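You operate a simulated robot arm through the tools that you are given. There is no shell and no other tool. Be economical: measure what you need, move in short steps, check, and stop when the job is done.

You are at the controls of a simulated two-armed robot. One attempt, no reset.

Task
Open the left table drawer, take the green tin and leave it in the inside of the left table drawer, then shut the drawer. Then stack the 5 micron white filter from the top of the window bench on top of the 25 micron white filter. Then push the left box flap shut. The order counts.

The check looks at the end state, three seconds after you hand in, the way a careful person would. Anything else that was tipped, shoved, dropped, spilled or broken makes it a failure.

Robot
Two 7-joint arms with two-finger parallel grippers on one trunk, on a base that drives. Base frame: it is fixed to the floor where the robot stands at the start and does not move with it; the origin is under the middle of the robot, x ahead of it, y to its left, z up. Lengths are in mm, angles in degrees, forces in N, time in s.
The left shoulder is at the start at [70, 188, 1090], the right one opposite. With the tool pointing down near the work surface each hand reaches from about 340 to 800 mm from the robot's upright axis, wherever it stands, measured 20 degrees to its own side. Places, roughly: green tin [2750, -3250, 750]; inside of the left table drawer [800, 200, 600]; left box flap [1400, 0, 1000]; left table drawer [700, 100, 700]; white filter [2500, -3500, 750]. Payload 3.91 kg a hand.
The TCP of each hand is the grasp point between the finger pads, 30 mm short of the fingertips. In the tool frame z runs along the fingers and y along their closing line. Largest opening 110 mm; finger width 20, thickness 10; the body of the gripper, 48 by 112 mm, starts 55 mm behind the TCP.
Orientation is that of the tool frame in the base frame, as a unit quaternion [x, y, z, w]. With the fingers straight down and closing along the base's y, the tool's x points along the base's -x, its y along +y and its z along -z.

Tools
- The arms move only by the tool move_arm. It takes "left_commands", "right_commands" or both (then of equal length, played together; a hand with none holds still); each is text: rows parted by semicolons, each of 7 numbers parted by spaces: the shift along the base's x, y, z in mm, then the turn, a rotation vector about the base's x, y, z in degrees, then the finger opening in mm, from 0 to 110. In form: tx ty tz ax ay az hand; .... A call has 1 to 12 rows; each row shifts and turns the commanded pose from where the row before left it. Each row takes 0.2 s and may step no farther than 50 mm and 8.6 degrees from the row before; otherwise, or with a gripper value out of range, the whole call is refused. A pose out of reach is approached as far as the arm can. The call stops where the force on the tool passes 40 N (or 10 N more than at its start, if that is more) or the arm is blocked; 0.2 s more then pass. Each finger travels about 72 mm/s and halts on what it meets, pressing with about 21 N; the grip force reading is that of the motor and also rises with nothing between the fingers. The clock runs only during rows and for 0.2 s after the last one: add rows that do not move to give the fingers time. The reply holds the time, the measured pose of the TCP, the force on the tool along the base axes, the opening and the grip force, in the units named above and with some noise, with the torque about the TCP (base axes, N m) and any sound that the robot's microphone picked up.
- Cameras (640 x 400 px; columns grow to the right, rows downward): "scene" is now at [129.3, -22.2, 1296.4]; the picture's right is [-0.14, -0.99, -0.00], its down [-0.76, 0.11, -0.64] and it looks along [0.64, -0.09, -0.76] (base axes); focal length 281 px, centre (320, 200). "left" rides on the left gripper at [72, -17, -103] in its tool frame; the picture's right is [0.23, 0.97, 0.00], its down [-0.76, 0.18, -0.62] and it looks along [-0.61, 0.14, 0.78] (tool axes); focal length 222 px, centre (320, 200). "right" rides on the right gripper at [72, 17, -103] in its tool frame; the picture's right is [-0.23, 0.97, 0.00], its down [-0.76, -0.18, -0.62] and it looks along [-0.61, -0.14, 0.78] (tool axes); focal length 222 px, centre (320, 200). There is no depth. A picture from a camera that has moved, and an enlarged one, comes with that camera's place and axes in the base frame and with its lens. The place of the scene camera against the robot may be out by one fixed shift of up to 12 mm in any direction.
- camera(camera): a new picture of that camera. It takes no simulated time.
- slide_trunk(by): slides the trunk up (or, below 0, down) by that many mm; the arms and the scene camera ride with it, the base frame stays. It gives what a move gives, with no picture.
- drive_base(legs): drives the robot by 1 to 6 legs, each [ahead, turn to the left] in mm and degrees, along the robot's own axes; the way and the turn of a leg run together, so that a leg with both is an arc; at most 1500 mm and 180 degrees a leg. The arms and the cameras ride along, it lands a little off, and it stops where it bumps. It gives what a move gives.
- turn_head(pan, tilt): turns the head with the scene camera to pan (to the left, within 86 degrees either way) and tilt (down, from -29 to 69), counted from straight ahead of the robot. It gives what a move gives.
- zoom(camera, box): a new picture of the part [left, top, right, bottom] of that camera's present view, enlarged. It takes no simulated time.
- close_job(): hands the job in; it is judged then, once.

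Work in short steps. Places have to be worked out from the pictures, the camera data and where the tool is seen: move nearer, look again, correct. Check each grasp and each placing, and mend what went wrong. You have 165 turns and 130 pictures in all, those below and enlarged ones among them. Open the grippers and draw the arms clear of the work before you hand the job in, unless the task says otherwise; then end with one line.

The tools are called after "Call:" as name(argument=value, ...) on one line, values as JSON. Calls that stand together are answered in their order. move_arm: Moves the arms, as the interface text tells. Its arguments: {"type":"object","properties":{"left_commands":{"type":"string"},"right_commands":{"type":"string"}},"required":[]} The other tools are called the same way: slide_trunk (by) slides the trunk up or down; drive_base (legs) drives the base; turn_head (pan, tilt) turns the head that bears the scene camera; camera (camera) takes a picture; zoom (camera, box) takes an enlarged picture of a part of a camera's view; close_job () hands the job in.

At the start:

```text
time_s: 0.0
left_tcp_pos: [386.4, 13.4, 971.8]
left_tcp_rot: [0.0, 1.0, 0.001, 0.0]
left_force: [0.5, 0.7, 0.6]
left_wrist_torque: [-0.01, 0.0, -0.02]
left_finger_gap: 110.3
left_grip_force: 0.0
right_tcp_pos: [466.8, -391.2, 893.2]
right_tcp_rot: [-0.001, 1.0, 0.0, 0.0]
right_force: [0.4, -0.9, 0.2]
right_wrist_torque: [0.0, -0.04, 0.02]
right_finger_gap: 110.1
right_grip_force: 0.1
trunk travel left (down, up): [-600.0, 340.0]
robot x, y, heading: [-1.9, 1.1, 0.1]
head pan, tilt: [-8.2, 49.9]
```

scene: 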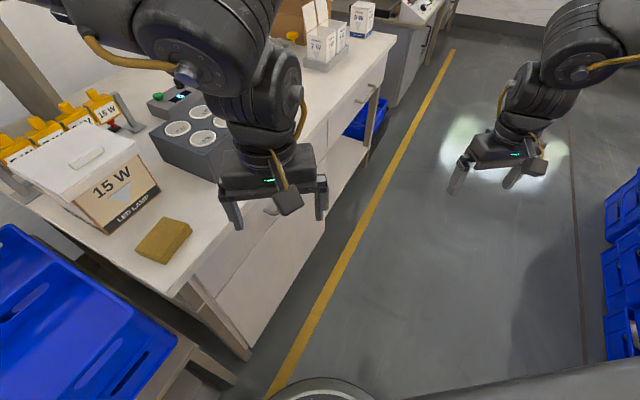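
right: 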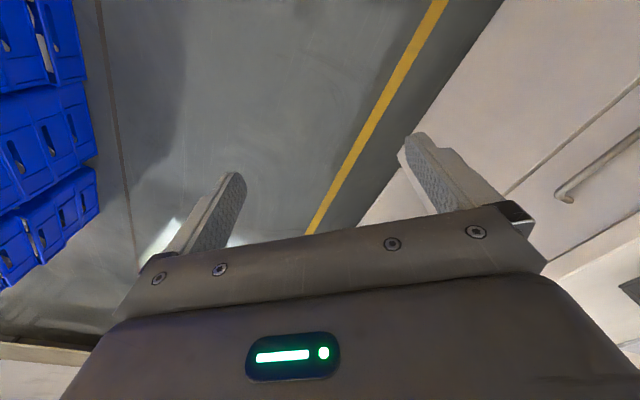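
left: 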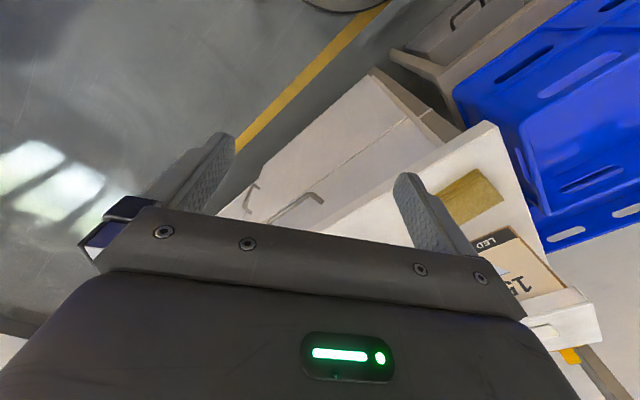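

The table is on the left ahead with drawers; I'll look around with the head to find everything.

Call:
turn_head(pan=20, tilt=35)

Call:
camera(camera="scene")

Call:
turn_head(pan=-50, tilt=15)

Call:
camera(camera="scene")

```text
time_s: 0.9
left_tcp_pos: [386.7, 13.1, 970.4]
left_tcp_rot: [0.0, 1.0, 0.0, 0.0]
left_force: [0.9, -0.1, -0.9]
left_wrist_torque: [0.01, 0.01, 0.0]
left_finger_gap: 109.8
left_grip_force: 0.0
right_tcp_pos: [467.6, -391.0, 892.5]
right_tcp_rot: [0.0, 1.0, 0.0, 0.002]
right_force: [0.8, 0.0, 0.0]
right_wrist_torque: [0.01, 0.02, -0.01]
right_finger_gap: 110.4
right_grip_force: 0.1
trunk travel left (down, up): [-600.0, 340.0]
robot x, y, heading: [1.2, -0.7, -0.1]
head pan, tilt: [20.0, 35.0]
```

```text
126 pictures are left
camera scene: at [135.8, 18.9, 1317.9], right [0.34, -0.94, 0.0], down [-0.54, -0.2, -0.82], along [0.77, 0.28, -0.57], focal length 281 px, centre (320, 200)
```

scene: 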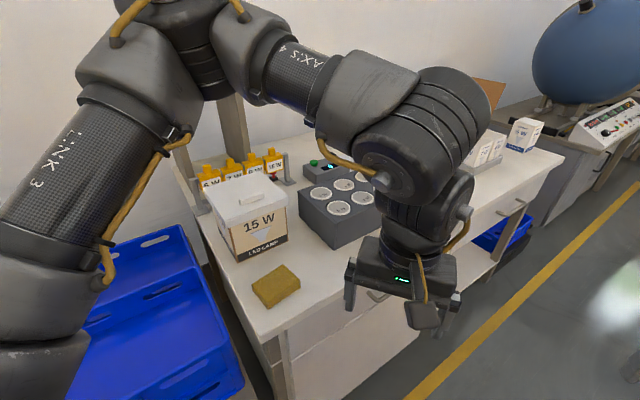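

```text
time_s: 2.3
left_tcp_pos: [386.7, 14.1, 972.0]
left_tcp_rot: [0.0, 1.0, 0.0, 0.0]
left_force: [-0.1, 0.3, -0.1]
left_wrist_torque: [0.01, 0.02, 0.04]
left_finger_gap: 109.9
left_grip_force: 0.0
right_tcp_pos: [467.5, -390.8, 893.6]
right_tcp_rot: [0.001, 1.0, 0.0, 0.0]
right_force: [0.4, -0.1, 0.1]
right_wrist_torque: [0.0, 0.02, 0.04]
right_finger_gap: 109.8
right_grip_force: 0.0
trunk travel left (down, up): [-600.0, 340.0]
robot x, y, heading: [-0.3, 1.3, -0.3]
head pan, tilt: [-50.0, 15.0]
```

```text
125 pictures are left
camera scene: at [113.1, -82.6, 1349.9], right [-0.77, -0.64, 0.0], down [-0.17, 0.2, -0.97], along [0.62, -0.74, -0.26], focal length 281 px, centre (320, 200)
```

scene: 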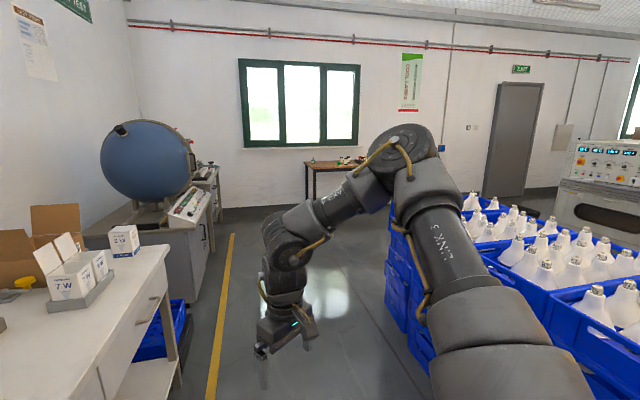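

I'll check the robot's sides and zoom at the window bench.

Call:
zoom(camera="scene", box=[280, 140, 400, 215])

Call:
turn_head(pan=86, tilt=45)

Call:
camera(camera="scene")

Call:
turn_head(pan=-86, tilt=45)

Call:
camera(camera="scene")

```text
5.33 times, centred on (340, 178) of scene
camera zoom: at [113.1, -82.6, 1349.9], right [-0.77, -0.64, 0.0], down [-0.17, 0.2, -0.97], along [0.62, -0.74, -0.26], focal length 1501 px, centre (213, 320)
```

zoom: 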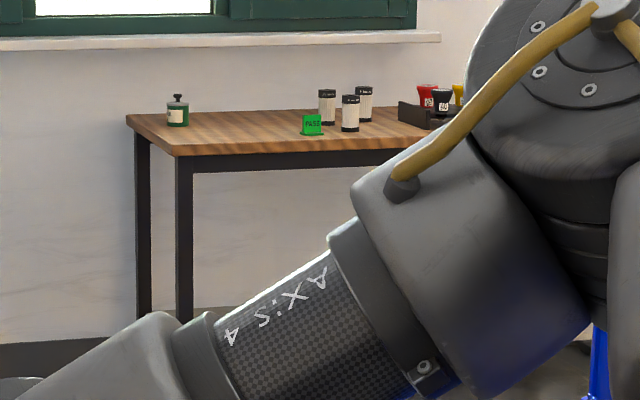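

```text
time_s: 4.5
left_tcp_pos: [387.3, 14.3, 972.1]
left_tcp_rot: [0.001, 1.0, 0.001, -0.001]
left_force: [-0.5, -0.4, -0.1]
left_wrist_torque: [0.02, 0.04, -0.01]
left_finger_gap: 110.0
left_grip_force: 0.0
right_tcp_pos: [466.4, -390.7, 893.6]
right_tcp_rot: [-0.001, 1.0, 0.001, 0.0]
right_force: [-0.4, -0.2, 1.2]
right_wrist_torque: [-0.07, -0.02, 0.01]
right_finger_gap: 110.2
right_grip_force: 0.2
trunk travel left (down, up): [-600.0, 340.0]
robot x, y, heading: [1.4, 2.9, -0.1]
head pan, tilt: [85.9, 45.0]
```

```text
123 pictures are left
camera scene: at [58.8, 70.0, 1303.1], right [1.0, -0.07, 0.0], down [-0.05, -0.71, -0.71], along [0.05, 0.71, -0.71], focal length 281 px, centre (320, 200)
```

scene: 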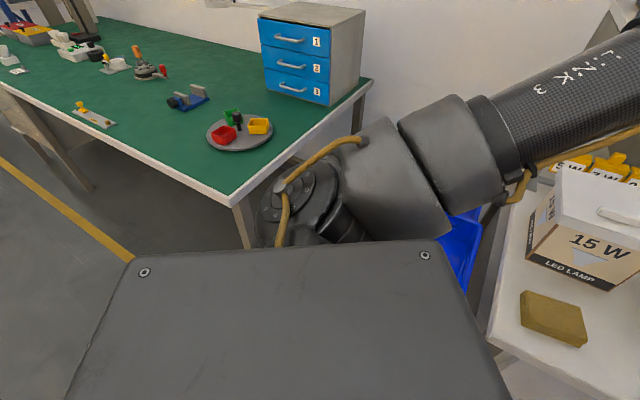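

```text
time_s: 7.1
left_tcp_pos: [386.0, 13.6, 970.9]
left_tcp_rot: [0.001, 1.0, 0.001, -0.001]
left_force: [-1.1, -0.3, -0.1]
left_wrist_torque: [0.02, 0.01, 0.02]
left_finger_gap: 110.1
left_grip_force: 0.1
right_tcp_pos: [466.4, -390.7, 893.4]
right_tcp_rot: [0.0, 1.0, 0.0, -0.001]
right_force: [-0.4, 0.9, 0.5]
right_wrist_torque: [0.02, -0.01, -0.03]
right_finger_gap: 109.9
right_grip_force: 0.1
trunk travel left (down, up): [-600.0, 340.0]
robot x, y, heading: [1.3, 1.4, 0.0]
head pan, tilt: [-85.9, 45.0]
```

```text
122 pictures are left
camera scene: at [58.8, -92.2, 1303.1], right [-1.0, -0.07, 0.0], down [-0.05, 0.71, -0.71], along [0.05, -0.71, -0.71], focal length 281 px, centre (320, 200)
```

scene: 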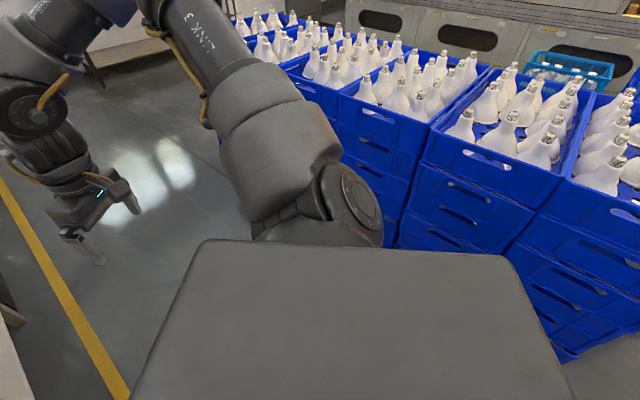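

Plan: align the robot along the aisle (heading ≈ -35°), so the left arm works on the drawer sideways. First tuck the right arm in slightly.

Call:
move_arm(right_commands="-20 45 0 0 0 0 110;-20 45 0 0 0 0 110;-20 45 0 0 0 0 110;0 0 0 0 0 0 110")

Call:
drive_base(legs=[[0, -17]])

Call:
camera(camera="scene")

```text
time_s: 8.1
left_tcp_pos: [386.2, 12.8, 971.0]
left_tcp_rot: [0.0, 1.0, 0.0, 0.0]
left_force: [0.6, 1.4, -0.1]
left_wrist_torque: [0.01, 0.03, 0.01]
left_finger_gap: 110.0
left_grip_force: 0.0
right_tcp_pos: [426.4, -288.5, 893.8]
right_tcp_rot: [-0.002, 1.0, 0.001, -0.001]
right_force: [0.2, 0.1, 0.7]
right_wrist_torque: [-0.05, -0.04, 0.04]
right_finger_gap: 110.0
right_grip_force: 0.2
right hand out of reach, approached as far as the arm can: row 3
trunk travel left (down, up): [-600.0, 340.0]
robot x, y, heading: [1.4, -2.6, -0.1]
head pan, tilt: [-85.9, 45.0]
```

```text
time_s: 9.5
left_tcp_pos: [373.8, -98.9, 972.4]
left_tcp_rot: [0.147, 0.989, 0.0, 0.0]
left_force: [-0.1, -0.2, -0.1]
left_wrist_torque: [-0.02, 0.02, -0.03]
left_finger_gap: 109.8
left_grip_force: 0.0
right_tcp_pos: [325.7, -402.0, 892.8]
right_tcp_rot: [0.145, 0.989, 0.001, 0.0]
right_force: [0.0, -0.2, 0.0]
right_wrist_torque: [0.0, -0.01, 0.0]
right_finger_gap: 110.1
right_grip_force: 0.0
trunk travel left (down, up): [-600.0, 340.0]
robot x, y, heading: [-2.5, -0.2, -16.9]
head pan, tilt: [-85.9, 45.0]
```

```text
121 pictures are left
camera scene: at [32.7, -104.8, 1303.1], right [-0.97, 0.22, 0.0], down [0.16, 0.69, -0.71], along [-0.16, -0.69, -0.71], focal length 281 px, centre (320, 200)
```

scene: 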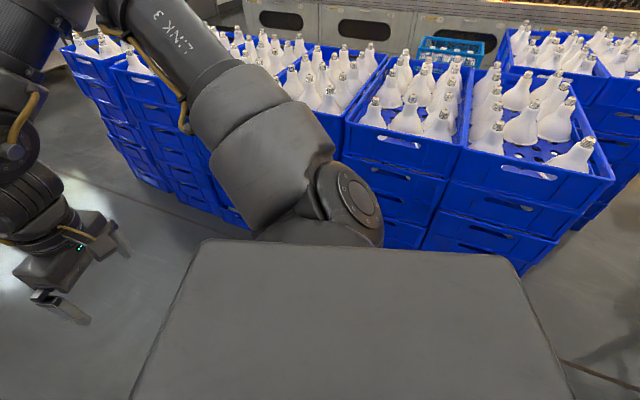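

The crates turn out to be ~1.2 m off, so there's room. Finish the turn and look at the table.

Call:
drive_base(legs=[[0, -18]])

Call:
turn_head(pan=35, tilt=35)

Call:
camera(camera="scene")

Call:
camera(camera="left")

```text
time_s: 10.9
left_tcp_pos: [323.5, -211.3, 971.1]
left_tcp_rot: [0.301, 0.954, -0.001, 0.0]
left_force: [-0.6, 0.1, 0.2]
left_wrist_torque: [0.0, -0.03, 0.0]
left_finger_gap: 109.8
left_grip_force: 0.2
right_tcp_pos: [183.7, -483.4, 892.6]
right_tcp_rot: [0.3, 0.954, 0.001, -0.001]
right_force: [0.4, -0.5, -0.9]
right_wrist_torque: [0.03, 0.0, -0.02]
right_finger_gap: 109.8
right_grip_force: 0.0
trunk travel left (down, up): [-600.0, 340.0]
robot x, y, heading: [1.6, 2.8, -35.1]
head pan, tilt: [-85.9, 45.0]
```

```text
time_s: 12.9
left_tcp_pos: [323.8, -211.5, 970.4]
left_tcp_rot: [0.301, 0.954, 0.0, 0.0]
left_force: [0.3, -0.6, -0.6]
left_wrist_torque: [-0.02, -0.01, 0.01]
left_finger_gap: 110.1
left_grip_force: 0.0
right_tcp_pos: [183.8, -482.8, 892.9]
right_tcp_rot: [0.3, 0.954, 0.002, 0.0]
right_force: [-0.3, -0.2, 0.1]
right_wrist_torque: [-0.03, 0.03, 0.0]
right_finger_gap: 110.3
right_grip_force: 0.0
trunk travel left (down, up): [-600.0, 340.0]
robot x, y, heading: [-1.1, -0.4, -35.2]
head pan, tilt: [35.0, 35.0]
```

```text
120 pictures are left
camera scene: at [131.9, -40.0, 1317.9], right [0.0, -1.0, 0.0], down [-0.57, 0.0, -0.82], along [0.82, 0.0, -0.57], focal length 281 px, centre (320, 200)
```

scene: 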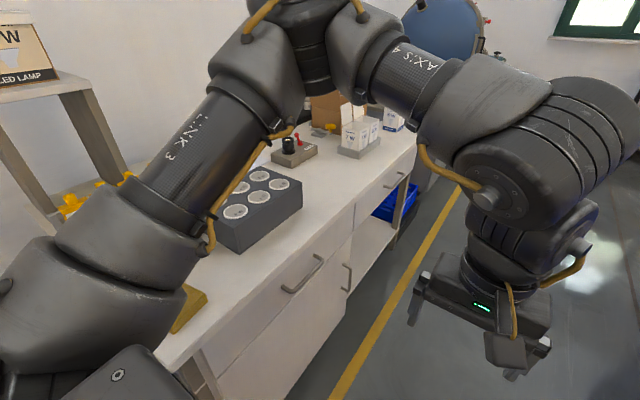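

```text
119 pictures are left
camera left: at [255.4, -184.3, 1074.5], right [0.37, 0.93, 0.0], down [0.73, -0.29, 0.62], along [0.58, -0.23, -0.78], focal length 222 px, centre (320, 200)
```

left: 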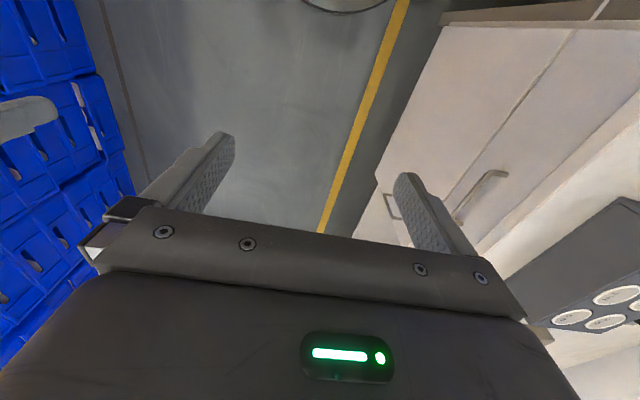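

The left drawer handle triangulates to about (596, 2, 755), and the table front runs at -36.5°. I'll drive to face the drawer squarely (heading 53.5°), with the handle in front of the left shoulder.

Call:
drive_base(legs=[[0, -25], [728, 0], [0, 113.5]])

Call:
turn_head(pan=15, tilt=30)

Call:
camera(camera="scene")

Call:
camera(camera="left")

```text
time_s: 22.9
left_tcp_pos: [566.7, -294.5, 970.5]
left_tcp_rot: [-0.463, 0.887, 0.0, 0.0]
left_force: [0.5, 0.2, -0.1]
left_wrist_torque: [0.01, 0.0, -0.02]
left_finger_gap: 110.2
left_grip_force: 0.0
right_tcp_pos: [839.5, -433.9, 892.2]
right_tcp_rot: [-0.463, 0.886, -0.001, 0.0]
right_force: [-0.4, -0.2, -0.1]
right_wrist_torque: [0.02, 0.01, 0.0]
right_finger_gap: 109.9
right_grip_force: 0.0
trunk travel left (down, up): [-600.0, 340.0]
robot x, y, heading: [356.2, -613.9, 55.2]
head pan, tilt: [35.0, 35.0]
```

```text
time_s: 23.7
left_tcp_pos: [566.8, -294.8, 972.3]
left_tcp_rot: [-0.463, 0.886, 0.0, 0.0]
left_force: [0.5, 0.1, 0.9]
left_wrist_torque: [0.03, -0.01, 0.0]
left_finger_gap: 110.2
left_grip_force: 0.1
right_tcp_pos: [838.6, -433.9, 892.5]
right_tcp_rot: [-0.463, 0.886, 0.0, -0.002]
right_force: [0.0, 0.2, -0.3]
right_wrist_torque: [-0.03, 0.0, 0.01]
right_finger_gap: 110.2
right_grip_force: 0.1
trunk travel left (down, up): [-600.0, 340.0]
robot x, y, heading: [355.4, -617.2, 54.9]
head pan, tilt: [15.0, 30.0]
```

```text
118 pictures are left
camera scene: at [419.4, -503.9, 1325.7], right [0.94, -0.34, 0.0], down [-0.17, -0.47, -0.87], along [0.29, 0.81, -0.5], focal length 281 px, centre (320, 200)
```

scene: 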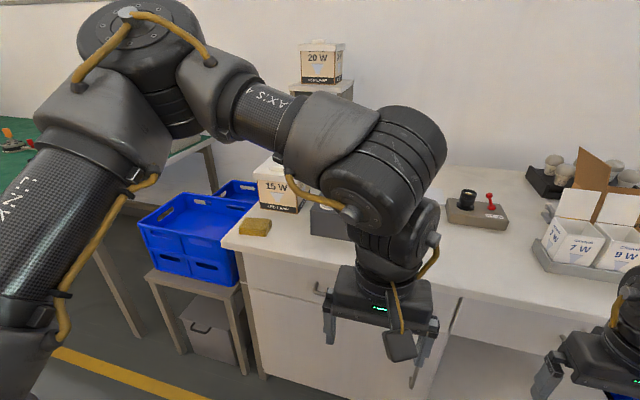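

```text
117 pictures are left
camera left: at [540.1, -364.4, 1074.5], right [-0.93, 0.37, 0.0], down [0.29, 0.73, 0.62], along [0.23, 0.58, -0.78], focal length 222 px, centre (320, 200)
```

left: 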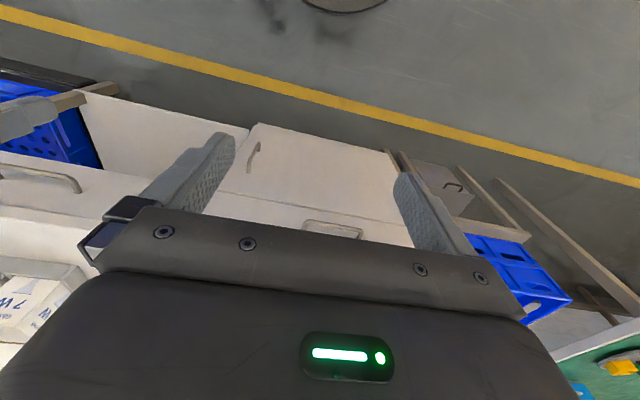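

I'll back off 120 mm for arm room, then turn the left tool horizontal facing the drawer with the fingers closing vertically.

Call:
drive_base(legs=[[-120, 0]])

Call:
move_arm(left_commands="-0.5 18 -15.4 6.883 1.234 -4.948 110;-0.5 18 -15.4 6.883 1.234 -4.948 110;-0.5 18 -15.4 6.883 1.234 -4.948 110;-0.5 18 -15.4 6.883 1.234 -4.948 110;-0.5 18 -15.4 6.883 1.234 -4.948 110;-0.5 18 -15.4 6.883 1.234 -4.948 110;-0.5 18 -15.4 6.883 1.234 -4.948 110;-0.5 18 -15.4 6.883 1.234 -4.948 110;-0.5 18 -15.4 6.883 1.234 -4.948 110;-0.5 18 -15.4 6.883 1.234 -4.948 110;-0.5 18 -15.4 6.883 1.234 -4.948 110;-0.5 18 -15.4 6.883 1.234 -4.948 110")

```text
time_s: 24.9
left_tcp_pos: [501.2, -389.2, 972.2]
left_tcp_rot: [-0.462, 0.887, 0.0, 0.0]
left_force: [0.1, 1.1, 0.1]
left_wrist_torque: [0.01, -0.02, 0.01]
left_finger_gap: 110.0
left_grip_force: 0.0
right_tcp_pos: [772.9, -530.1, 892.4]
right_tcp_rot: [-0.464, 0.886, -0.001, 0.0]
right_force: [-0.1, -0.6, 0.8]
right_wrist_torque: [0.0, 0.0, -0.03]
right_finger_gap: 110.3
right_grip_force: 0.0
trunk travel left (down, up): [-600.0, 340.0]
robot x, y, heading: [289.6, -714.4, 54.9]
head pan, tilt: [15.0, 30.0]
```

```text
time_s: 27.5
left_tcp_pos: [511.7, -191.0, 879.2]
left_tcp_rot: [0.003, 0.84, 0.507, 0.194]
left_force: [0.2, 0.5, 0.6]
left_wrist_torque: [-0.01, -0.03, -0.01]
left_finger_gap: 110.2
left_grip_force: 0.1
left hand out of reach, approached as far as the arm can: row 9, 10, 11, 12
right_tcp_pos: [772.3, -529.0, 892.7]
right_tcp_rot: [-0.463, 0.886, 0.0, -0.001]
right_force: [0.9, 0.2, -0.5]
right_wrist_torque: [-0.01, 0.0, 0.0]
right_finger_gap: 110.1
right_grip_force: 0.1
trunk travel left (down, up): [-600.0, 340.0]
robot x, y, heading: [286.1, -712.4, 55.0]
head pan, tilt: [15.0, 30.0]
```

The wrist runs out of reach near the end; lowering the trunk should make a horizontal tool easier.

Call:
slide_trunk(by=-250)

Call:
move_arm(left_commands="0 10 20 3 0.6 -2 110;0 10 20 0 0 0 110;0 0 20 0 0 0 110")

Call:
camera(camera="scene")

```text
time_s: 30.1
left_tcp_pos: [511.1, -190.4, 629.6]
left_tcp_rot: [0.001, 0.84, 0.507, 0.193]
left_force: [0.3, 1.1, 0.3]
left_wrist_torque: [-0.02, 0.0, -0.02]
left_finger_gap: 110.1
left_grip_force: 0.1
right_tcp_pos: [773.3, -530.9, 642.5]
right_tcp_rot: [-0.463, 0.886, 0.001, -0.001]
right_force: [-0.6, -0.1, 0.7]
right_wrist_torque: [0.02, -0.03, 0.02]
right_finger_gap: 110.2
right_grip_force: 0.0
trunk travel left (down, up): [-350.0, 590.0]
robot x, y, heading: [290.8, -717.1, 55.3]
head pan, tilt: [15.0, 30.0]
```

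```text
time_s: 30.9
left_tcp_pos: [496.1, -187.3, 680.0]
left_tcp_rot: [0.017, 0.83, 0.523, 0.194]
left_force: [0.3, 0.7, 0.7]
left_wrist_torque: [0.03, 0.0, 0.01]
left_finger_gap: 109.9
left_grip_force: 0.2
left hand out of reach, approached as far as the arm can: row 1, 2, 3
right_tcp_pos: [772.8, -531.2, 643.0]
right_tcp_rot: [-0.463, 0.886, 0.001, -0.001]
right_force: [0.7, -0.2, -0.2]
right_wrist_torque: [0.0, -0.02, 0.0]
right_finger_gap: 109.8
right_grip_force: 0.1
trunk travel left (down, up): [-350.0, 590.0]
robot x, y, heading: [291.7, -715.5, 55.1]
head pan, tilt: [15.0, 30.0]
```

```text
116 pictures are left
camera scene: at [352.2, -599.8, 1075.8], right [0.94, -0.34, 0.0], down [-0.17, -0.47, -0.87], along [0.3, 0.81, -0.5], focal length 281 px, centre (320, 200)
```

scene: 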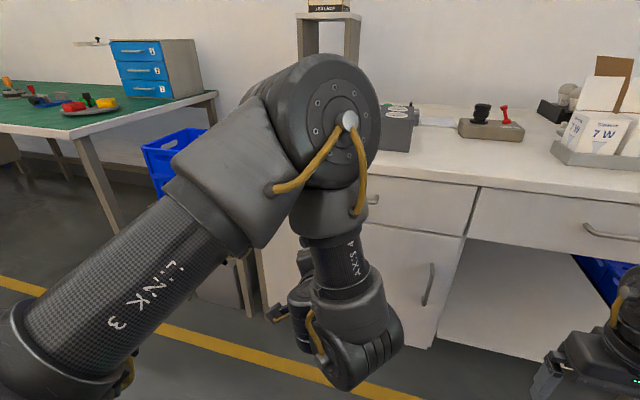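

The forearm is too folded; back off another 120 mm so the arm can extend and the tool level out.

Call:
drive_base(legs=[[-120, 0]])

Call:
move_arm(left_commands="15 25 5 0 0 0 110;15 25 5 0 0 0 110;15 25 5 0 0 0 110;15 25 5 0 0 0 110;15 25 5 0 0 0 110")

```text
time_s: 32.1
left_tcp_pos: [429.5, -285.3, 683.2]
left_tcp_rot: [0.015, 0.829, 0.524, 0.197]
left_force: [0.2, -1.1, -0.1]
left_wrist_torque: [0.02, 0.01, -0.01]
left_finger_gap: 110.1
left_grip_force: 0.1
right_tcp_pos: [704.4, -625.2, 642.1]
right_tcp_rot: [-0.464, 0.886, 0.001, 0.0]
right_force: [0.7, -0.7, 1.0]
right_wrist_torque: [0.0, 0.02, -0.01]
right_finger_gap: 109.8
right_grip_force: 0.0
trunk travel left (down, up): [-350.0, 590.0]
robot x, y, heading: [218.7, -808.7, 55.4]
head pan, tilt: [15.0, 30.0]
```

```text
time_s: 33.3
left_tcp_pos: [426.6, -276.7, 682.3]
left_tcp_rot: [0.01, 0.829, 0.524, 0.197]
left_force: [-0.2, -0.3, 0.3]
left_wrist_torque: [0.0, 0.03, 0.0]
left_finger_gap: 109.8
left_grip_force: 0.1
left hand out of reach, approached as far as the arm can: row 1, 2, 3, 4, 5
right_tcp_pos: [705.1, -626.2, 642.8]
right_tcp_rot: [-0.465, 0.886, 0.0, -0.001]
right_force: [0.2, 0.1, -0.3]
right_wrist_torque: [0.0, 0.01, 0.0]
right_finger_gap: 110.0
right_grip_force: 0.0
trunk travel left (down, up): [-350.0, 590.0]
robot x, y, heading: [223.8, -811.2, 55.3]
head pan, tilt: [15.0, 30.0]
```

Stuck on a joint limit with this roll; I'll roll the wrist the other way (camera passing below) toward the mirrored orientation.

Call:
move_arm(left_commands="0 0 0 -2.89 -7.32 3.21 110;0 0 0 -2.89 -7.32 3.21 110;0 0 0 -2.89 -7.32 3.21 110;0 0 0 -2.89 -7.32 3.21 110;0 0 0 -2.89 -7.32 3.21 110;0 0 0 -2.89 -7.32 3.21 110;0 0 0 -2.89 -7.32 3.21 110;0 0 0 -2.89 -7.32 3.21 110;0 0 0 -2.89 -7.32 3.21 110;0 0 0 -2.89 -7.32 3.21 110;0 0 0 -2.89 -7.32 3.21 110")

```text
time_s: 35.7
left_tcp_pos: [427.4, -279.0, 681.7]
left_tcp_rot: [0.595, -0.578, -0.216, -0.515]
left_force: [-0.8, 0.2, 1.0]
left_wrist_torque: [-0.01, 0.0, -0.01]
left_finger_gap: 110.0
left_grip_force: 0.1
right_tcp_pos: [705.7, -625.0, 643.6]
right_tcp_rot: [-0.464, 0.886, 0.0, 0.0]
right_force: [0.2, 0.3, 0.8]
right_wrist_torque: [-0.01, 0.01, 0.02]
right_finger_gap: 110.0
right_grip_force: 0.1
trunk travel left (down, up): [-350.0, 590.0]
robot x, y, heading: [225.5, -810.4, 55.3]
head pan, tilt: [15.0, 30.0]
```

Roll works and the pose held. Now level the tool, correct the yaw, move forward and keep rolling.

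Call:
move_arm(left_commands="10 20 8 5.9 -4.3 0 110;10 20 8 5.9 -4.3 0 110;10 20 8 5.9 -4.3 0 110;5 10 8 0 0 -6.5 110;5 10 8 0 0 -6.5 110;0 0 0 -4.88 -6.96 0 110;0 0 0 -4.88 -6.96 0 110;0 0 0 -4.88 -6.96 0 110;0 0 0 -4.88 -6.96 0 110;0 0 0 -4.88 -6.96 0 110;0 0 0 -4.88 -6.96 0 110;0 0 0 -4.88 -6.96 0 110")

```text
time_s: 38.3
left_tcp_pos: [547.0, -209.6, 796.4]
left_tcp_rot: [-0.669, 0.229, -0.207, 0.676]
left_force: [-0.1, -0.2, 0.4]
left_wrist_torque: [-0.01, 0.02, 0.01]
left_finger_gap: 109.9
left_grip_force: 0.1
left hand out of reach, approached as far as the arm can: row 1, 2, 3
right_tcp_pos: [704.6, -624.8, 643.2]
right_tcp_rot: [-0.464, 0.886, 0.0, -0.001]
right_force: [0.1, -0.4, -0.3]
right_wrist_torque: [0.03, 0.04, -0.07]
right_finger_gap: 110.1
right_grip_force: 0.1
trunk travel left (down, up): [-350.0, 590.0]
robot x, y, heading: [221.2, -809.1, 55.2]
head pan, tilt: [15.0, 30.0]
```

The tool is now level, pointing at 54° with vertical closing. Look with both cameras.

Call:
camera(camera="left")

Call:
camera(camera="scene")

```text
115 pictures are left
camera left: at [544.2, -336.9, 811.5], right [0.16, -0.11, -0.98], down [-0.99, -0.05, -0.15], along [-0.04, 0.99, -0.12], focal length 222 px, centre (320, 200)
```

left: 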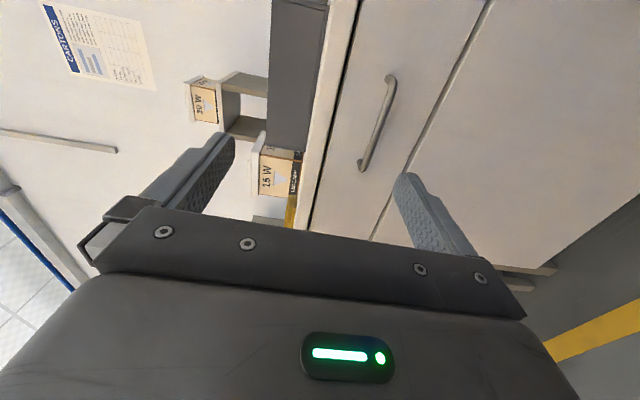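

```text
114 pictures are left
camera scene: at [284.6, -695.8, 1075.7], right [0.94, -0.34, 0.0], down [-0.17, -0.47, -0.87], along [0.29, 0.81, -0.5], focal length 281 px, centre (320, 200)
```

scene: 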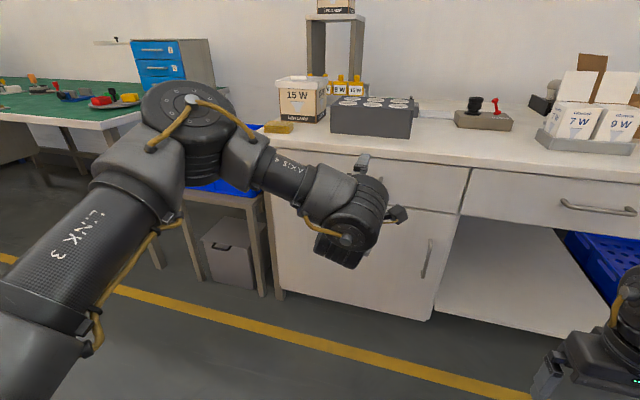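

Re-triangulating with three views gives the handle bar at about (655, 6, 702). Move to a standoff ~55 mm in front of it, with 60 mm opening.

Call:
move_arm(left_commands="14 33 -19 0 0 0 60;14 33 -19 0 0 0 60;14 33 -19 0 0 0 60;14 33 -19 0 0 0 60;13 32 -18 0 0 0 60;0 0 0 0 0 0 60")

Call:
camera(camera="left")

```text
time_s: 39.7
left_tcp_pos: [616.5, -45.7, 703.3]
left_tcp_rot: [-0.668, 0.231, -0.206, 0.677]
left_force: [0.1, -0.1, 0.5]
left_wrist_torque: [-0.01, -0.03, -0.01]
left_finger_gap: 60.2
left_grip_force: 0.2
right_tcp_pos: [704.5, -626.1, 642.6]
right_tcp_rot: [-0.464, 0.886, 0.0, -0.002]
right_force: [0.4, 0.4, 0.6]
right_wrist_torque: [0.0, 0.0, -0.03]
right_finger_gap: 110.2
right_grip_force: 0.1
trunk travel left (down, up): [-350.0, 590.0]
robot x, y, heading: [219.0, -813.3, 55.0]
head pan, tilt: [15.0, 30.0]
```

```text
113 pictures are left
camera left: at [615.1, -172.3, 717.3], right [0.15, -0.11, -0.98], down [-0.99, -0.05, -0.15], along [-0.04, 0.99, -0.12], focal length 222 px, centre (320, 200)
```

left: 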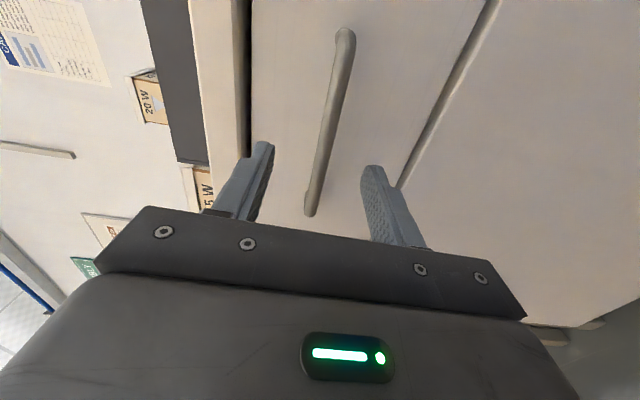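

The bar lies between the fingers. Advance ~50 mm and close.

Call:
move_arm(left_commands="10 13.5 0 0 0 0 60;10 13.5 0 0 0 0 60;9 12 0 0 0 0 60;0 0 0 0 0 0 0;0 0 0 0 0 0 0;0 0 0 0 0 0 0;0 0 0 0 0 0 0")

Call:
camera(camera="left")

```text
time_s: 41.3
left_tcp_pos: [644.2, -6.9, 700.1]
left_tcp_rot: [-0.67, 0.231, -0.205, 0.675]
left_force: [-3.8, -4.3, -11.9]
left_wrist_torque: [-0.66, -0.7, 0.12]
left_finger_gap: 12.0
left_grip_force: 45.2
right_tcp_pos: [705.4, -625.2, 642.1]
right_tcp_rot: [-0.464, 0.886, -0.001, -0.001]
right_force: [-0.1, 0.0, -0.1]
right_wrist_torque: [0.01, 0.02, -0.02]
right_finger_gap: 109.9
right_grip_force: 0.1
trunk travel left (down, up): [-350.0, 590.0]
robot x, y, heading: [226.3, -808.8, 55.1]
head pan, tilt: [15.0, 30.0]
```

```text
112 pictures are left
camera left: at [642.5, -134.1, 714.6], right [0.15, -0.12, -0.98], down [-0.99, -0.05, -0.15], along [-0.04, 0.99, -0.12], focal length 222 px, centre (320, 200)
```

left: 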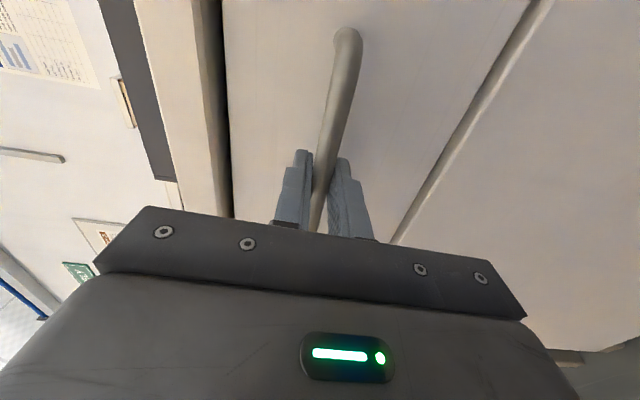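

The bar is gripped (12 mm). Pull straight out along the drawer normal.

Call:
move_arm(left_commands="-11.9 -16.1 0.3 0 0 0 0;-11.9 -16.1 0.3 0 0 0 0;-11.9 -16.1 0.3 0 0 0 0;-11.9 -16.1 0.3 0 0 0 0;-11.9 -16.1 0.3 0 0 0 0;-11.9 -16.1 0 0 0 0 0;-11.9 -16.1 0 0 0 0 0;-11.9 -16.1 0 0 0 0 0;-11.9 -16.1 0 0 0 0 0;-11.9 -16.1 0 0 0 0 0")

Call:
camera(camera="scene")

```text
time_s: 43.5
left_tcp_pos: [526.8, -167.1, 699.5]
left_tcp_rot: [-0.672, 0.233, -0.206, 0.672]
left_force: [9.0, -8.7, -31.7]
left_wrist_torque: [-0.76, -0.59, -0.94]
left_finger_gap: 12.0
left_grip_force: 45.2
right_tcp_pos: [706.6, -625.3, 641.7]
right_tcp_rot: [-0.463, 0.886, -0.001, -0.003]
right_force: [-0.3, 0.4, -0.4]
right_wrist_torque: [-0.01, 0.0, 0.02]
right_finger_gap: 110.0
right_grip_force: 0.1
trunk travel left (down, up): [-350.0, 590.0]
robot x, y, heading: [222.6, -811.0, 55.3]
head pan, tilt: [15.0, 30.0]
```

```text
111 pictures are left
camera scene: at [287.4, -693.2, 1075.0], right [0.94, -0.34, 0.0], down [-0.17, -0.47, -0.86], along [0.29, 0.81, -0.5], focal length 281 px, centre (320, 200)
```

scene: 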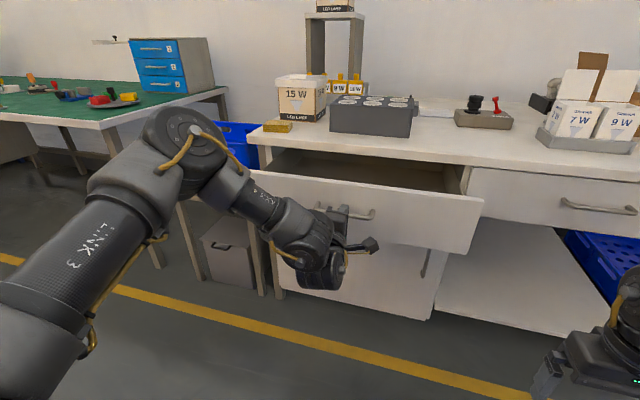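

Opened 200 mm. Pull 40 mm more with slight z relief, then release and back off the handle.

Call:
move_arm(left_commands="-11 -16.6 -2 0 0 0 0;-11 -16.6 -1 0 0 0 0;0 0 0 0 0 0 12;0 0 0 0 0 0 50;0 0 0 0 0 0 60;-15 -20 0 0 0 0 60;-15 -20 0 0 0 0 60;-15 -20 0 0 0 0 60")

Call:
camera(camera="scene")

```text
time_s: 45.3
left_tcp_pos: [457.8, -259.6, 701.0]
left_tcp_rot: [-0.669, 0.231, -0.205, 0.676]
left_force: [-0.2, 0.4, 0.4]
left_wrist_torque: [0.01, 0.01, 0.02]
left_finger_gap: 60.0
left_grip_force: 0.0
right_tcp_pos: [705.1, -626.3, 642.5]
right_tcp_rot: [-0.464, 0.886, 0.0, -0.001]
right_force: [-0.2, -0.3, -0.3]
right_wrist_torque: [0.0, 0.01, 0.01]
right_finger_gap: 110.2
right_grip_force: 0.0
trunk travel left (down, up): [-350.0, 590.0]
robot x, y, heading: [226.2, -813.0, 55.0]
head pan, tilt: [15.0, 30.0]
```

```text
110 pictures are left
camera scene: at [284.4, -695.9, 1075.8], right [0.94, -0.34, 0.0], down [-0.17, -0.47, -0.87], along [0.29, 0.81, -0.5], focal length 281 px, centre (320, 200)
```

scene: 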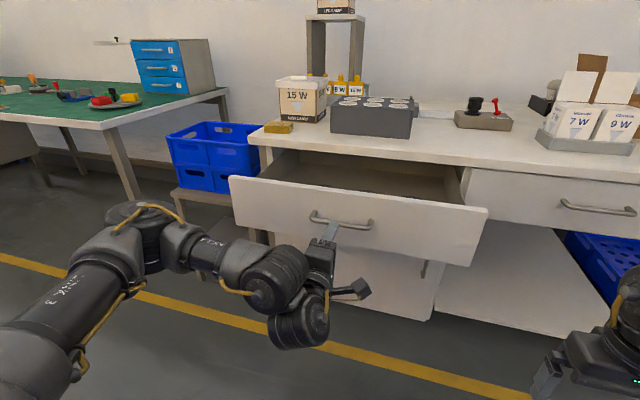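

The drawer is open 240 mm. Back off, raise the trunk, turn along the aisle and check the way to the window bench.

Call:
drive_base(legs=[[-100, 0], [0, -91.5]])

Call:
slide_trunk(by=250)

Call:
turn_head(pan=-5, tilt=20)

Call:
camera(camera="scene")

```text
time_s: 46.4
left_tcp_pos: [433.5, -297.1, 700.5]
left_tcp_rot: [-0.669, 0.231, -0.204, 0.676]
left_force: [0.0, 0.0, 0.5]
left_wrist_torque: [0.01, -0.03, -0.02]
left_finger_gap: 60.0
left_grip_force: 0.0
right_tcp_pos: [678.7, -662.2, 641.9]
right_tcp_rot: [-0.464, 0.886, -0.001, -0.002]
right_force: [0.0, 0.2, -0.2]
right_wrist_torque: [-0.02, 0.01, 0.05]
right_finger_gap: 110.1
right_grip_force: 0.0
trunk travel left (down, up): [-350.0, 590.0]
robot x, y, heading: [196.8, -847.7, 55.1]
head pan, tilt: [15.0, 30.0]
stopped in leg 1: the robot was blocked; the commanded pose is now the measured one
```

```text
time_s: 48.9
left_tcp_pos: [431.6, -298.3, 951.5]
left_tcp_rot: [-0.669, 0.232, -0.206, 0.675]
left_force: [-0.2, -0.6, -0.3]
left_wrist_torque: [0.01, -0.01, -0.01]
left_finger_gap: 59.9
left_grip_force: 0.1
right_tcp_pos: [678.0, -663.4, 892.6]
right_tcp_rot: [-0.465, 0.886, 0.0, -0.001]
right_force: [-0.4, -0.1, -0.3]
right_wrist_torque: [0.02, 0.01, -0.02]
right_finger_gap: 110.1
right_grip_force: 0.1
trunk travel left (down, up): [-600.0, 340.0]
robot x, y, heading: [193.7, -844.9, 55.2]
head pan, tilt: [15.0, 30.0]
```

```text
time_s: 49.8
left_tcp_pos: [431.0, -298.4, 953.2]
left_tcp_rot: [-0.669, 0.231, -0.206, 0.676]
left_force: [-0.4, -1.2, 0.3]
left_wrist_torque: [0.0, 0.01, 0.01]
left_finger_gap: 60.0
left_grip_force: 0.1
right_tcp_pos: [678.4, -664.5, 893.1]
right_tcp_rot: [-0.465, 0.885, 0.0, -0.002]
right_force: [-0.2, -0.2, 0.5]
right_wrist_torque: [0.02, 0.02, 0.0]
right_finger_gap: 110.1
right_grip_force: 0.0
trunk travel left (down, up): [-600.0, 340.0]
robot x, y, heading: [195.9, -849.8, 55.3]
head pan, tilt: [-5.0, 20.0]
```

```text
109 pictures are left
camera scene: at [287.5, -747.5, 1341.7], right [0.77, -0.64, 0.0], down [-0.22, -0.26, -0.94], along [0.6, 0.72, -0.34], focal length 281 px, centre (320, 200)
```

scene: 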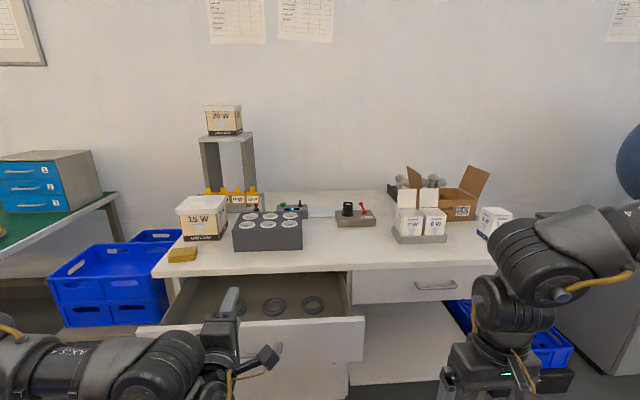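

It bumped something behind. Check toward the rear right before turning.

Call:
turn_head(pan=-86, tilt=50)

Call:
camera(camera="scene")

Call:
turn_head(pan=86, tilt=50)

Call:
camera(camera="scene")

```text
time_s: 51.3
left_tcp_pos: [431.7, -298.9, 952.4]
left_tcp_rot: [-0.669, 0.232, -0.205, 0.676]
left_force: [-0.3, 0.5, 1.0]
left_wrist_torque: [0.0, -0.01, -0.01]
left_finger_gap: 60.2
left_grip_force: 0.2
right_tcp_pos: [677.3, -663.5, 893.2]
right_tcp_rot: [-0.465, 0.885, 0.001, -0.002]
right_force: [0.1, 0.2, -0.3]
right_wrist_torque: [-0.02, 0.0, -0.01]
right_finger_gap: 110.0
right_grip_force: 0.0
trunk travel left (down, up): [-600.0, 340.0]
robot x, y, heading: [198.2, -850.4, 55.1]
head pan, tilt: [-85.9, 50.0]
```

```text
108 pictures are left
camera scene: at [294.1, -858.4, 1296.2], right [-0.51, -0.86, 0.0], down [-0.66, 0.39, -0.64], along [0.55, -0.33, -0.77], focal length 281 px, centre (320, 200)
```

scene: 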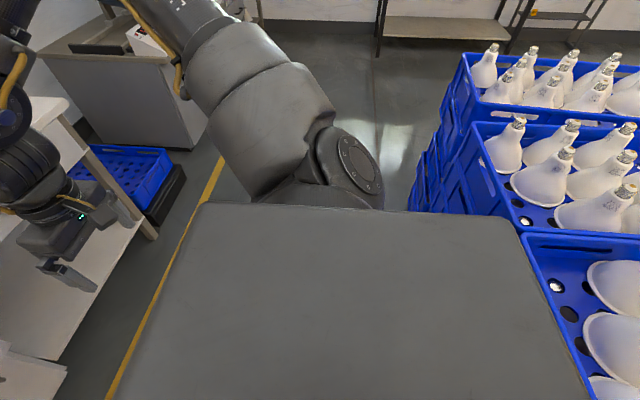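

```text
time_s: 53.9
left_tcp_pos: [431.7, -298.8, 951.5]
left_tcp_rot: [-0.669, 0.232, -0.205, 0.676]
left_force: [-0.6, 0.7, -0.2]
left_wrist_torque: [-0.01, 0.06, 0.03]
left_finger_gap: 59.9
left_grip_force: 0.0
right_tcp_pos: [678.6, -662.8, 893.5]
right_tcp_rot: [-0.465, 0.885, 0.0, 0.0]
right_force: [0.7, -0.5, -0.3]
right_wrist_torque: [-0.01, 0.01, -0.01]
right_finger_gap: 110.0
right_grip_force: 0.3
trunk travel left (down, up): [-600.0, 340.0]
robot x, y, heading: [197.3, -849.7, 55.1]
head pan, tilt: [85.9, 50.0]
```

```text
107 pictures are left
camera scene: at [168.0, -770.5, 1296.2], right [0.63, 0.78, 0.0], down [0.6, -0.48, -0.64], along [-0.5, 0.4, -0.77], focal length 281 px, centre (320, 200)
```

scene: 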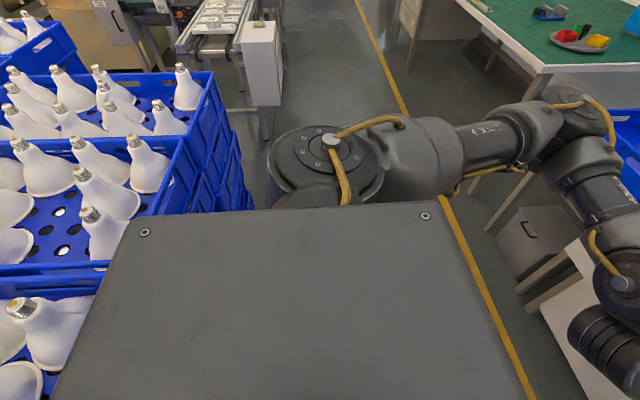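

The crates are right behind the robot (≈300 mm). Move forward 200 first (left hand is well above the drawer), then turn along the aisle.

Call:
drive_base(legs=[[200, 0], [0, -91.7]])

Call:
turn_head(pan=0, tilt=25)

Call:
camera(camera="scene")

```text
time_s: 59.3
left_tcp_pos: [866.2, -910.0, 952.4]
left_tcp_rot: [-0.312, 0.635, -0.622, 0.337]
left_force: [-0.2, -1.1, 0.4]
left_wrist_torque: [-0.01, -0.02, 0.0]
left_finger_gap: 60.3
left_grip_force: 0.2
right_tcp_pos: [504.7, -1162.2, 892.8]
right_tcp_rot: [0.292, 0.956, 0.0, -0.001]
right_force: [-0.1, -1.3, -0.6]
right_wrist_torque: [0.0, 0.02, 0.0]
right_finger_gap: 109.7
right_grip_force: 0.1
trunk travel left (down, up): [-600.0, 340.0]
robot x, y, heading: [312.7, -680.7, -34.3]
head pan, tilt: [85.9, 50.0]
```

```text
time_s: 60.9
left_tcp_pos: [865.7, -911.1, 953.7]
left_tcp_rot: [-0.313, 0.635, -0.621, 0.336]
left_force: [0.2, 0.4, -0.6]
left_wrist_torque: [0.01, 0.0, 0.03]
left_finger_gap: 59.8
left_grip_force: 0.0
right_tcp_pos: [502.7, -1161.6, 892.3]
right_tcp_rot: [0.292, 0.956, 0.001, 0.0]
right_force: [0.3, -0.3, 0.0]
right_wrist_torque: [0.01, 0.02, -0.01]
right_finger_gap: 110.3
right_grip_force: 0.1
trunk travel left (down, up): [-600.0, 340.0]
robot x, y, heading: [312.3, -680.6, -34.2]
head pan, tilt: [0.0, 25.0]
```

```text
106 pictures are left
camera scene: at [433.7, -772.5, 1333.7], right [-0.56, -0.83, 0.0], down [-0.35, 0.24, -0.91], along [0.75, -0.51, -0.42], focal length 281 px, centre (320, 200)
```

scene: 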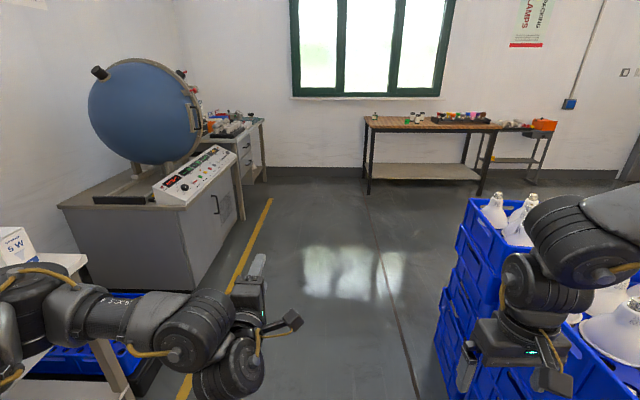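

The bench front sits at s≈3920 along the aisle (d −815…−2140), with the tin near (2840, −3220). Drive there, stopping short for a look.

Call:
drive_base(legs=[[0, -2.2], [1400, 0], [0, -14], [980, 0], [0, 14]])

Call:
turn_head(pan=-15, tilt=25)

Call:
camera(camera="scene")

```text
time_s: 74.7
left_tcp_pos: [2592.1, -2550.5, 952.1]
left_tcp_rot: [-0.292, 0.645, -0.631, 0.317]
left_force: [0.3, 0.3, 0.5]
left_wrist_torque: [-0.01, 0.0, -0.03]
left_finger_gap: 60.1
left_grip_force: 0.1
right_tcp_pos: [2215.4, -2777.4, 892.5]
right_tcp_rot: [0.323, 0.947, 0.001, 0.0]
right_force: [-0.6, -0.1, 0.2]
right_wrist_torque: [-0.02, 0.0, 0.02]
right_finger_gap: 109.8
right_grip_force: 0.1
trunk travel left (down, up): [-600.0, 340.0]
robot x, y, heading: [2054.8, -2289.3, -38.0]
head pan, tilt: [0.0, 25.0]
```

```text
time_s: 75.5
left_tcp_pos: [2592.6, -2549.8, 952.1]
left_tcp_rot: [-0.292, 0.644, -0.632, 0.316]
left_force: [-0.8, 0.9, 0.0]
left_wrist_torque: [-0.02, -0.01, 0.0]
left_finger_gap: 60.2
left_grip_force: 0.0
right_tcp_pos: [2216.8, -2777.9, 892.5]
right_tcp_rot: [0.322, 0.947, 0.002, -0.001]
right_force: [-0.5, -0.9, 0.3]
right_wrist_torque: [0.0, -0.03, 0.0]
right_finger_gap: 109.9
right_grip_force: 0.0
trunk travel left (down, up): [-600.0, 340.0]
robot x, y, heading: [2053.9, -2286.2, -37.7]
head pan, tilt: [-15.0, 25.0]
```

```text
105 pictures are left
camera scene: at [2152.8, -2401.7, 1333.7], right [-0.8, -0.6, 0.0], down [-0.26, 0.34, -0.91], along [0.55, -0.72, -0.42], focal length 281 px, centre (320, 200)
```

scene: 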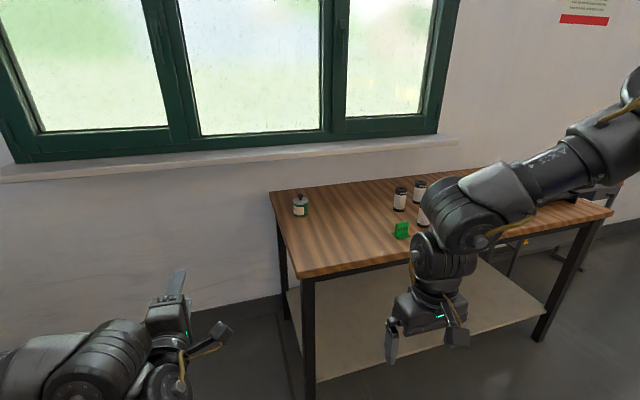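

Bench front-left corner ≈ (2612, −2911); tin at ≈ (2898, −3229), only ~85 mm from the bench's left end, so I'll approach from the left corner with the right hand.

Call:
drive_base(legs=[[0, 21.8], [819, 0], [0, -49.5]])

Call:
turn_head(pan=-25, tilt=40)

Call:
camera(camera="scene")

Call:
camera(camera="right")

```text
time_s: 80.4
left_tcp_pos: [3358.4, -2554.7, 951.5]
left_tcp_rot: [-0.404, 0.58, -0.564, 0.426]
left_force: [-0.4, 0.2, 0.2]
left_wrist_torque: [0.04, -0.03, -0.02]
left_finger_gap: 60.2
left_grip_force: 0.1
right_tcp_pos: [3081.1, -2900.3, 891.5]
right_tcp_rot: [0.142, 0.99, 0.001, -0.01]
right_force: [-0.7, 1.3, -0.3]
right_wrist_torque: [-0.11, -0.04, 0.02]
right_finger_gap: 110.0
right_grip_force: 0.0
trunk travel left (down, up): [-600.0, 340.0]
robot x, y, heading: [2765.7, -2499.8, -17.2]
head pan, tilt: [-15.0, 25.0]
stopped in leg 2: the force on the tool passed its limit at 109 N (the readings are from after the stop); the commanded pose is now the measured one
```

```text
time_s: 81.1
left_tcp_pos: [3358.0, -2554.6, 952.2]
left_tcp_rot: [-0.405, 0.58, -0.564, 0.426]
left_force: [0.4, -0.8, -0.7]
left_wrist_torque: [0.01, 0.05, -0.06]
left_finger_gap: 59.7
left_grip_force: 0.1
right_tcp_pos: [3082.5, -2898.9, 892.9]
right_tcp_rot: [0.141, 0.99, 0.001, -0.009]
right_force: [-3.2, 4.9, -1.0]
right_wrist_torque: [-0.65, -0.38, 0.05]
right_finger_gap: 110.1
right_grip_force: 0.0
trunk travel left (down, up): [-600.0, 340.0]
robot x, y, heading: [2764.3, -2503.2, -17.2]
head pan, tilt: [-25.0, 40.0]
```

```text
104 pictures are left
camera scene: at [2876.5, -2582.7, 1310.5], right [-0.67, -0.74, 0.0], down [-0.48, 0.43, -0.77], along [0.57, -0.51, -0.64], focal length 281 px, centre (320, 200)
```

scene: 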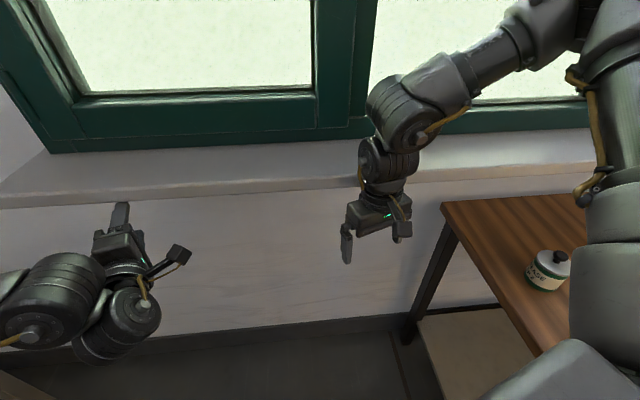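

```text
103 pictures are left
camera right: at [3018.1, -2863.4, 997.2], right [0.49, 0.87, -0.01], down [0.69, -0.39, 0.61], along [0.53, -0.3, -0.79], focal length 222 px, centre (320, 200)
```

right: 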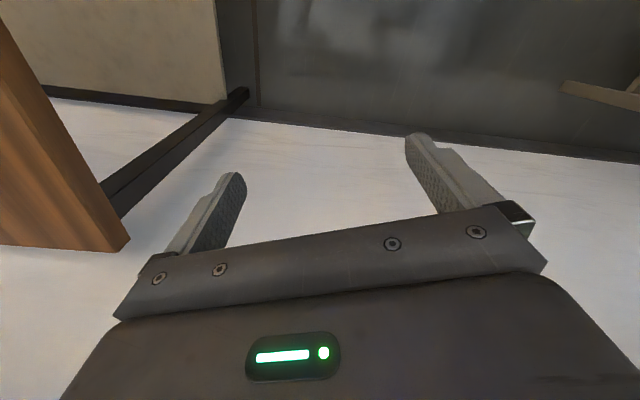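

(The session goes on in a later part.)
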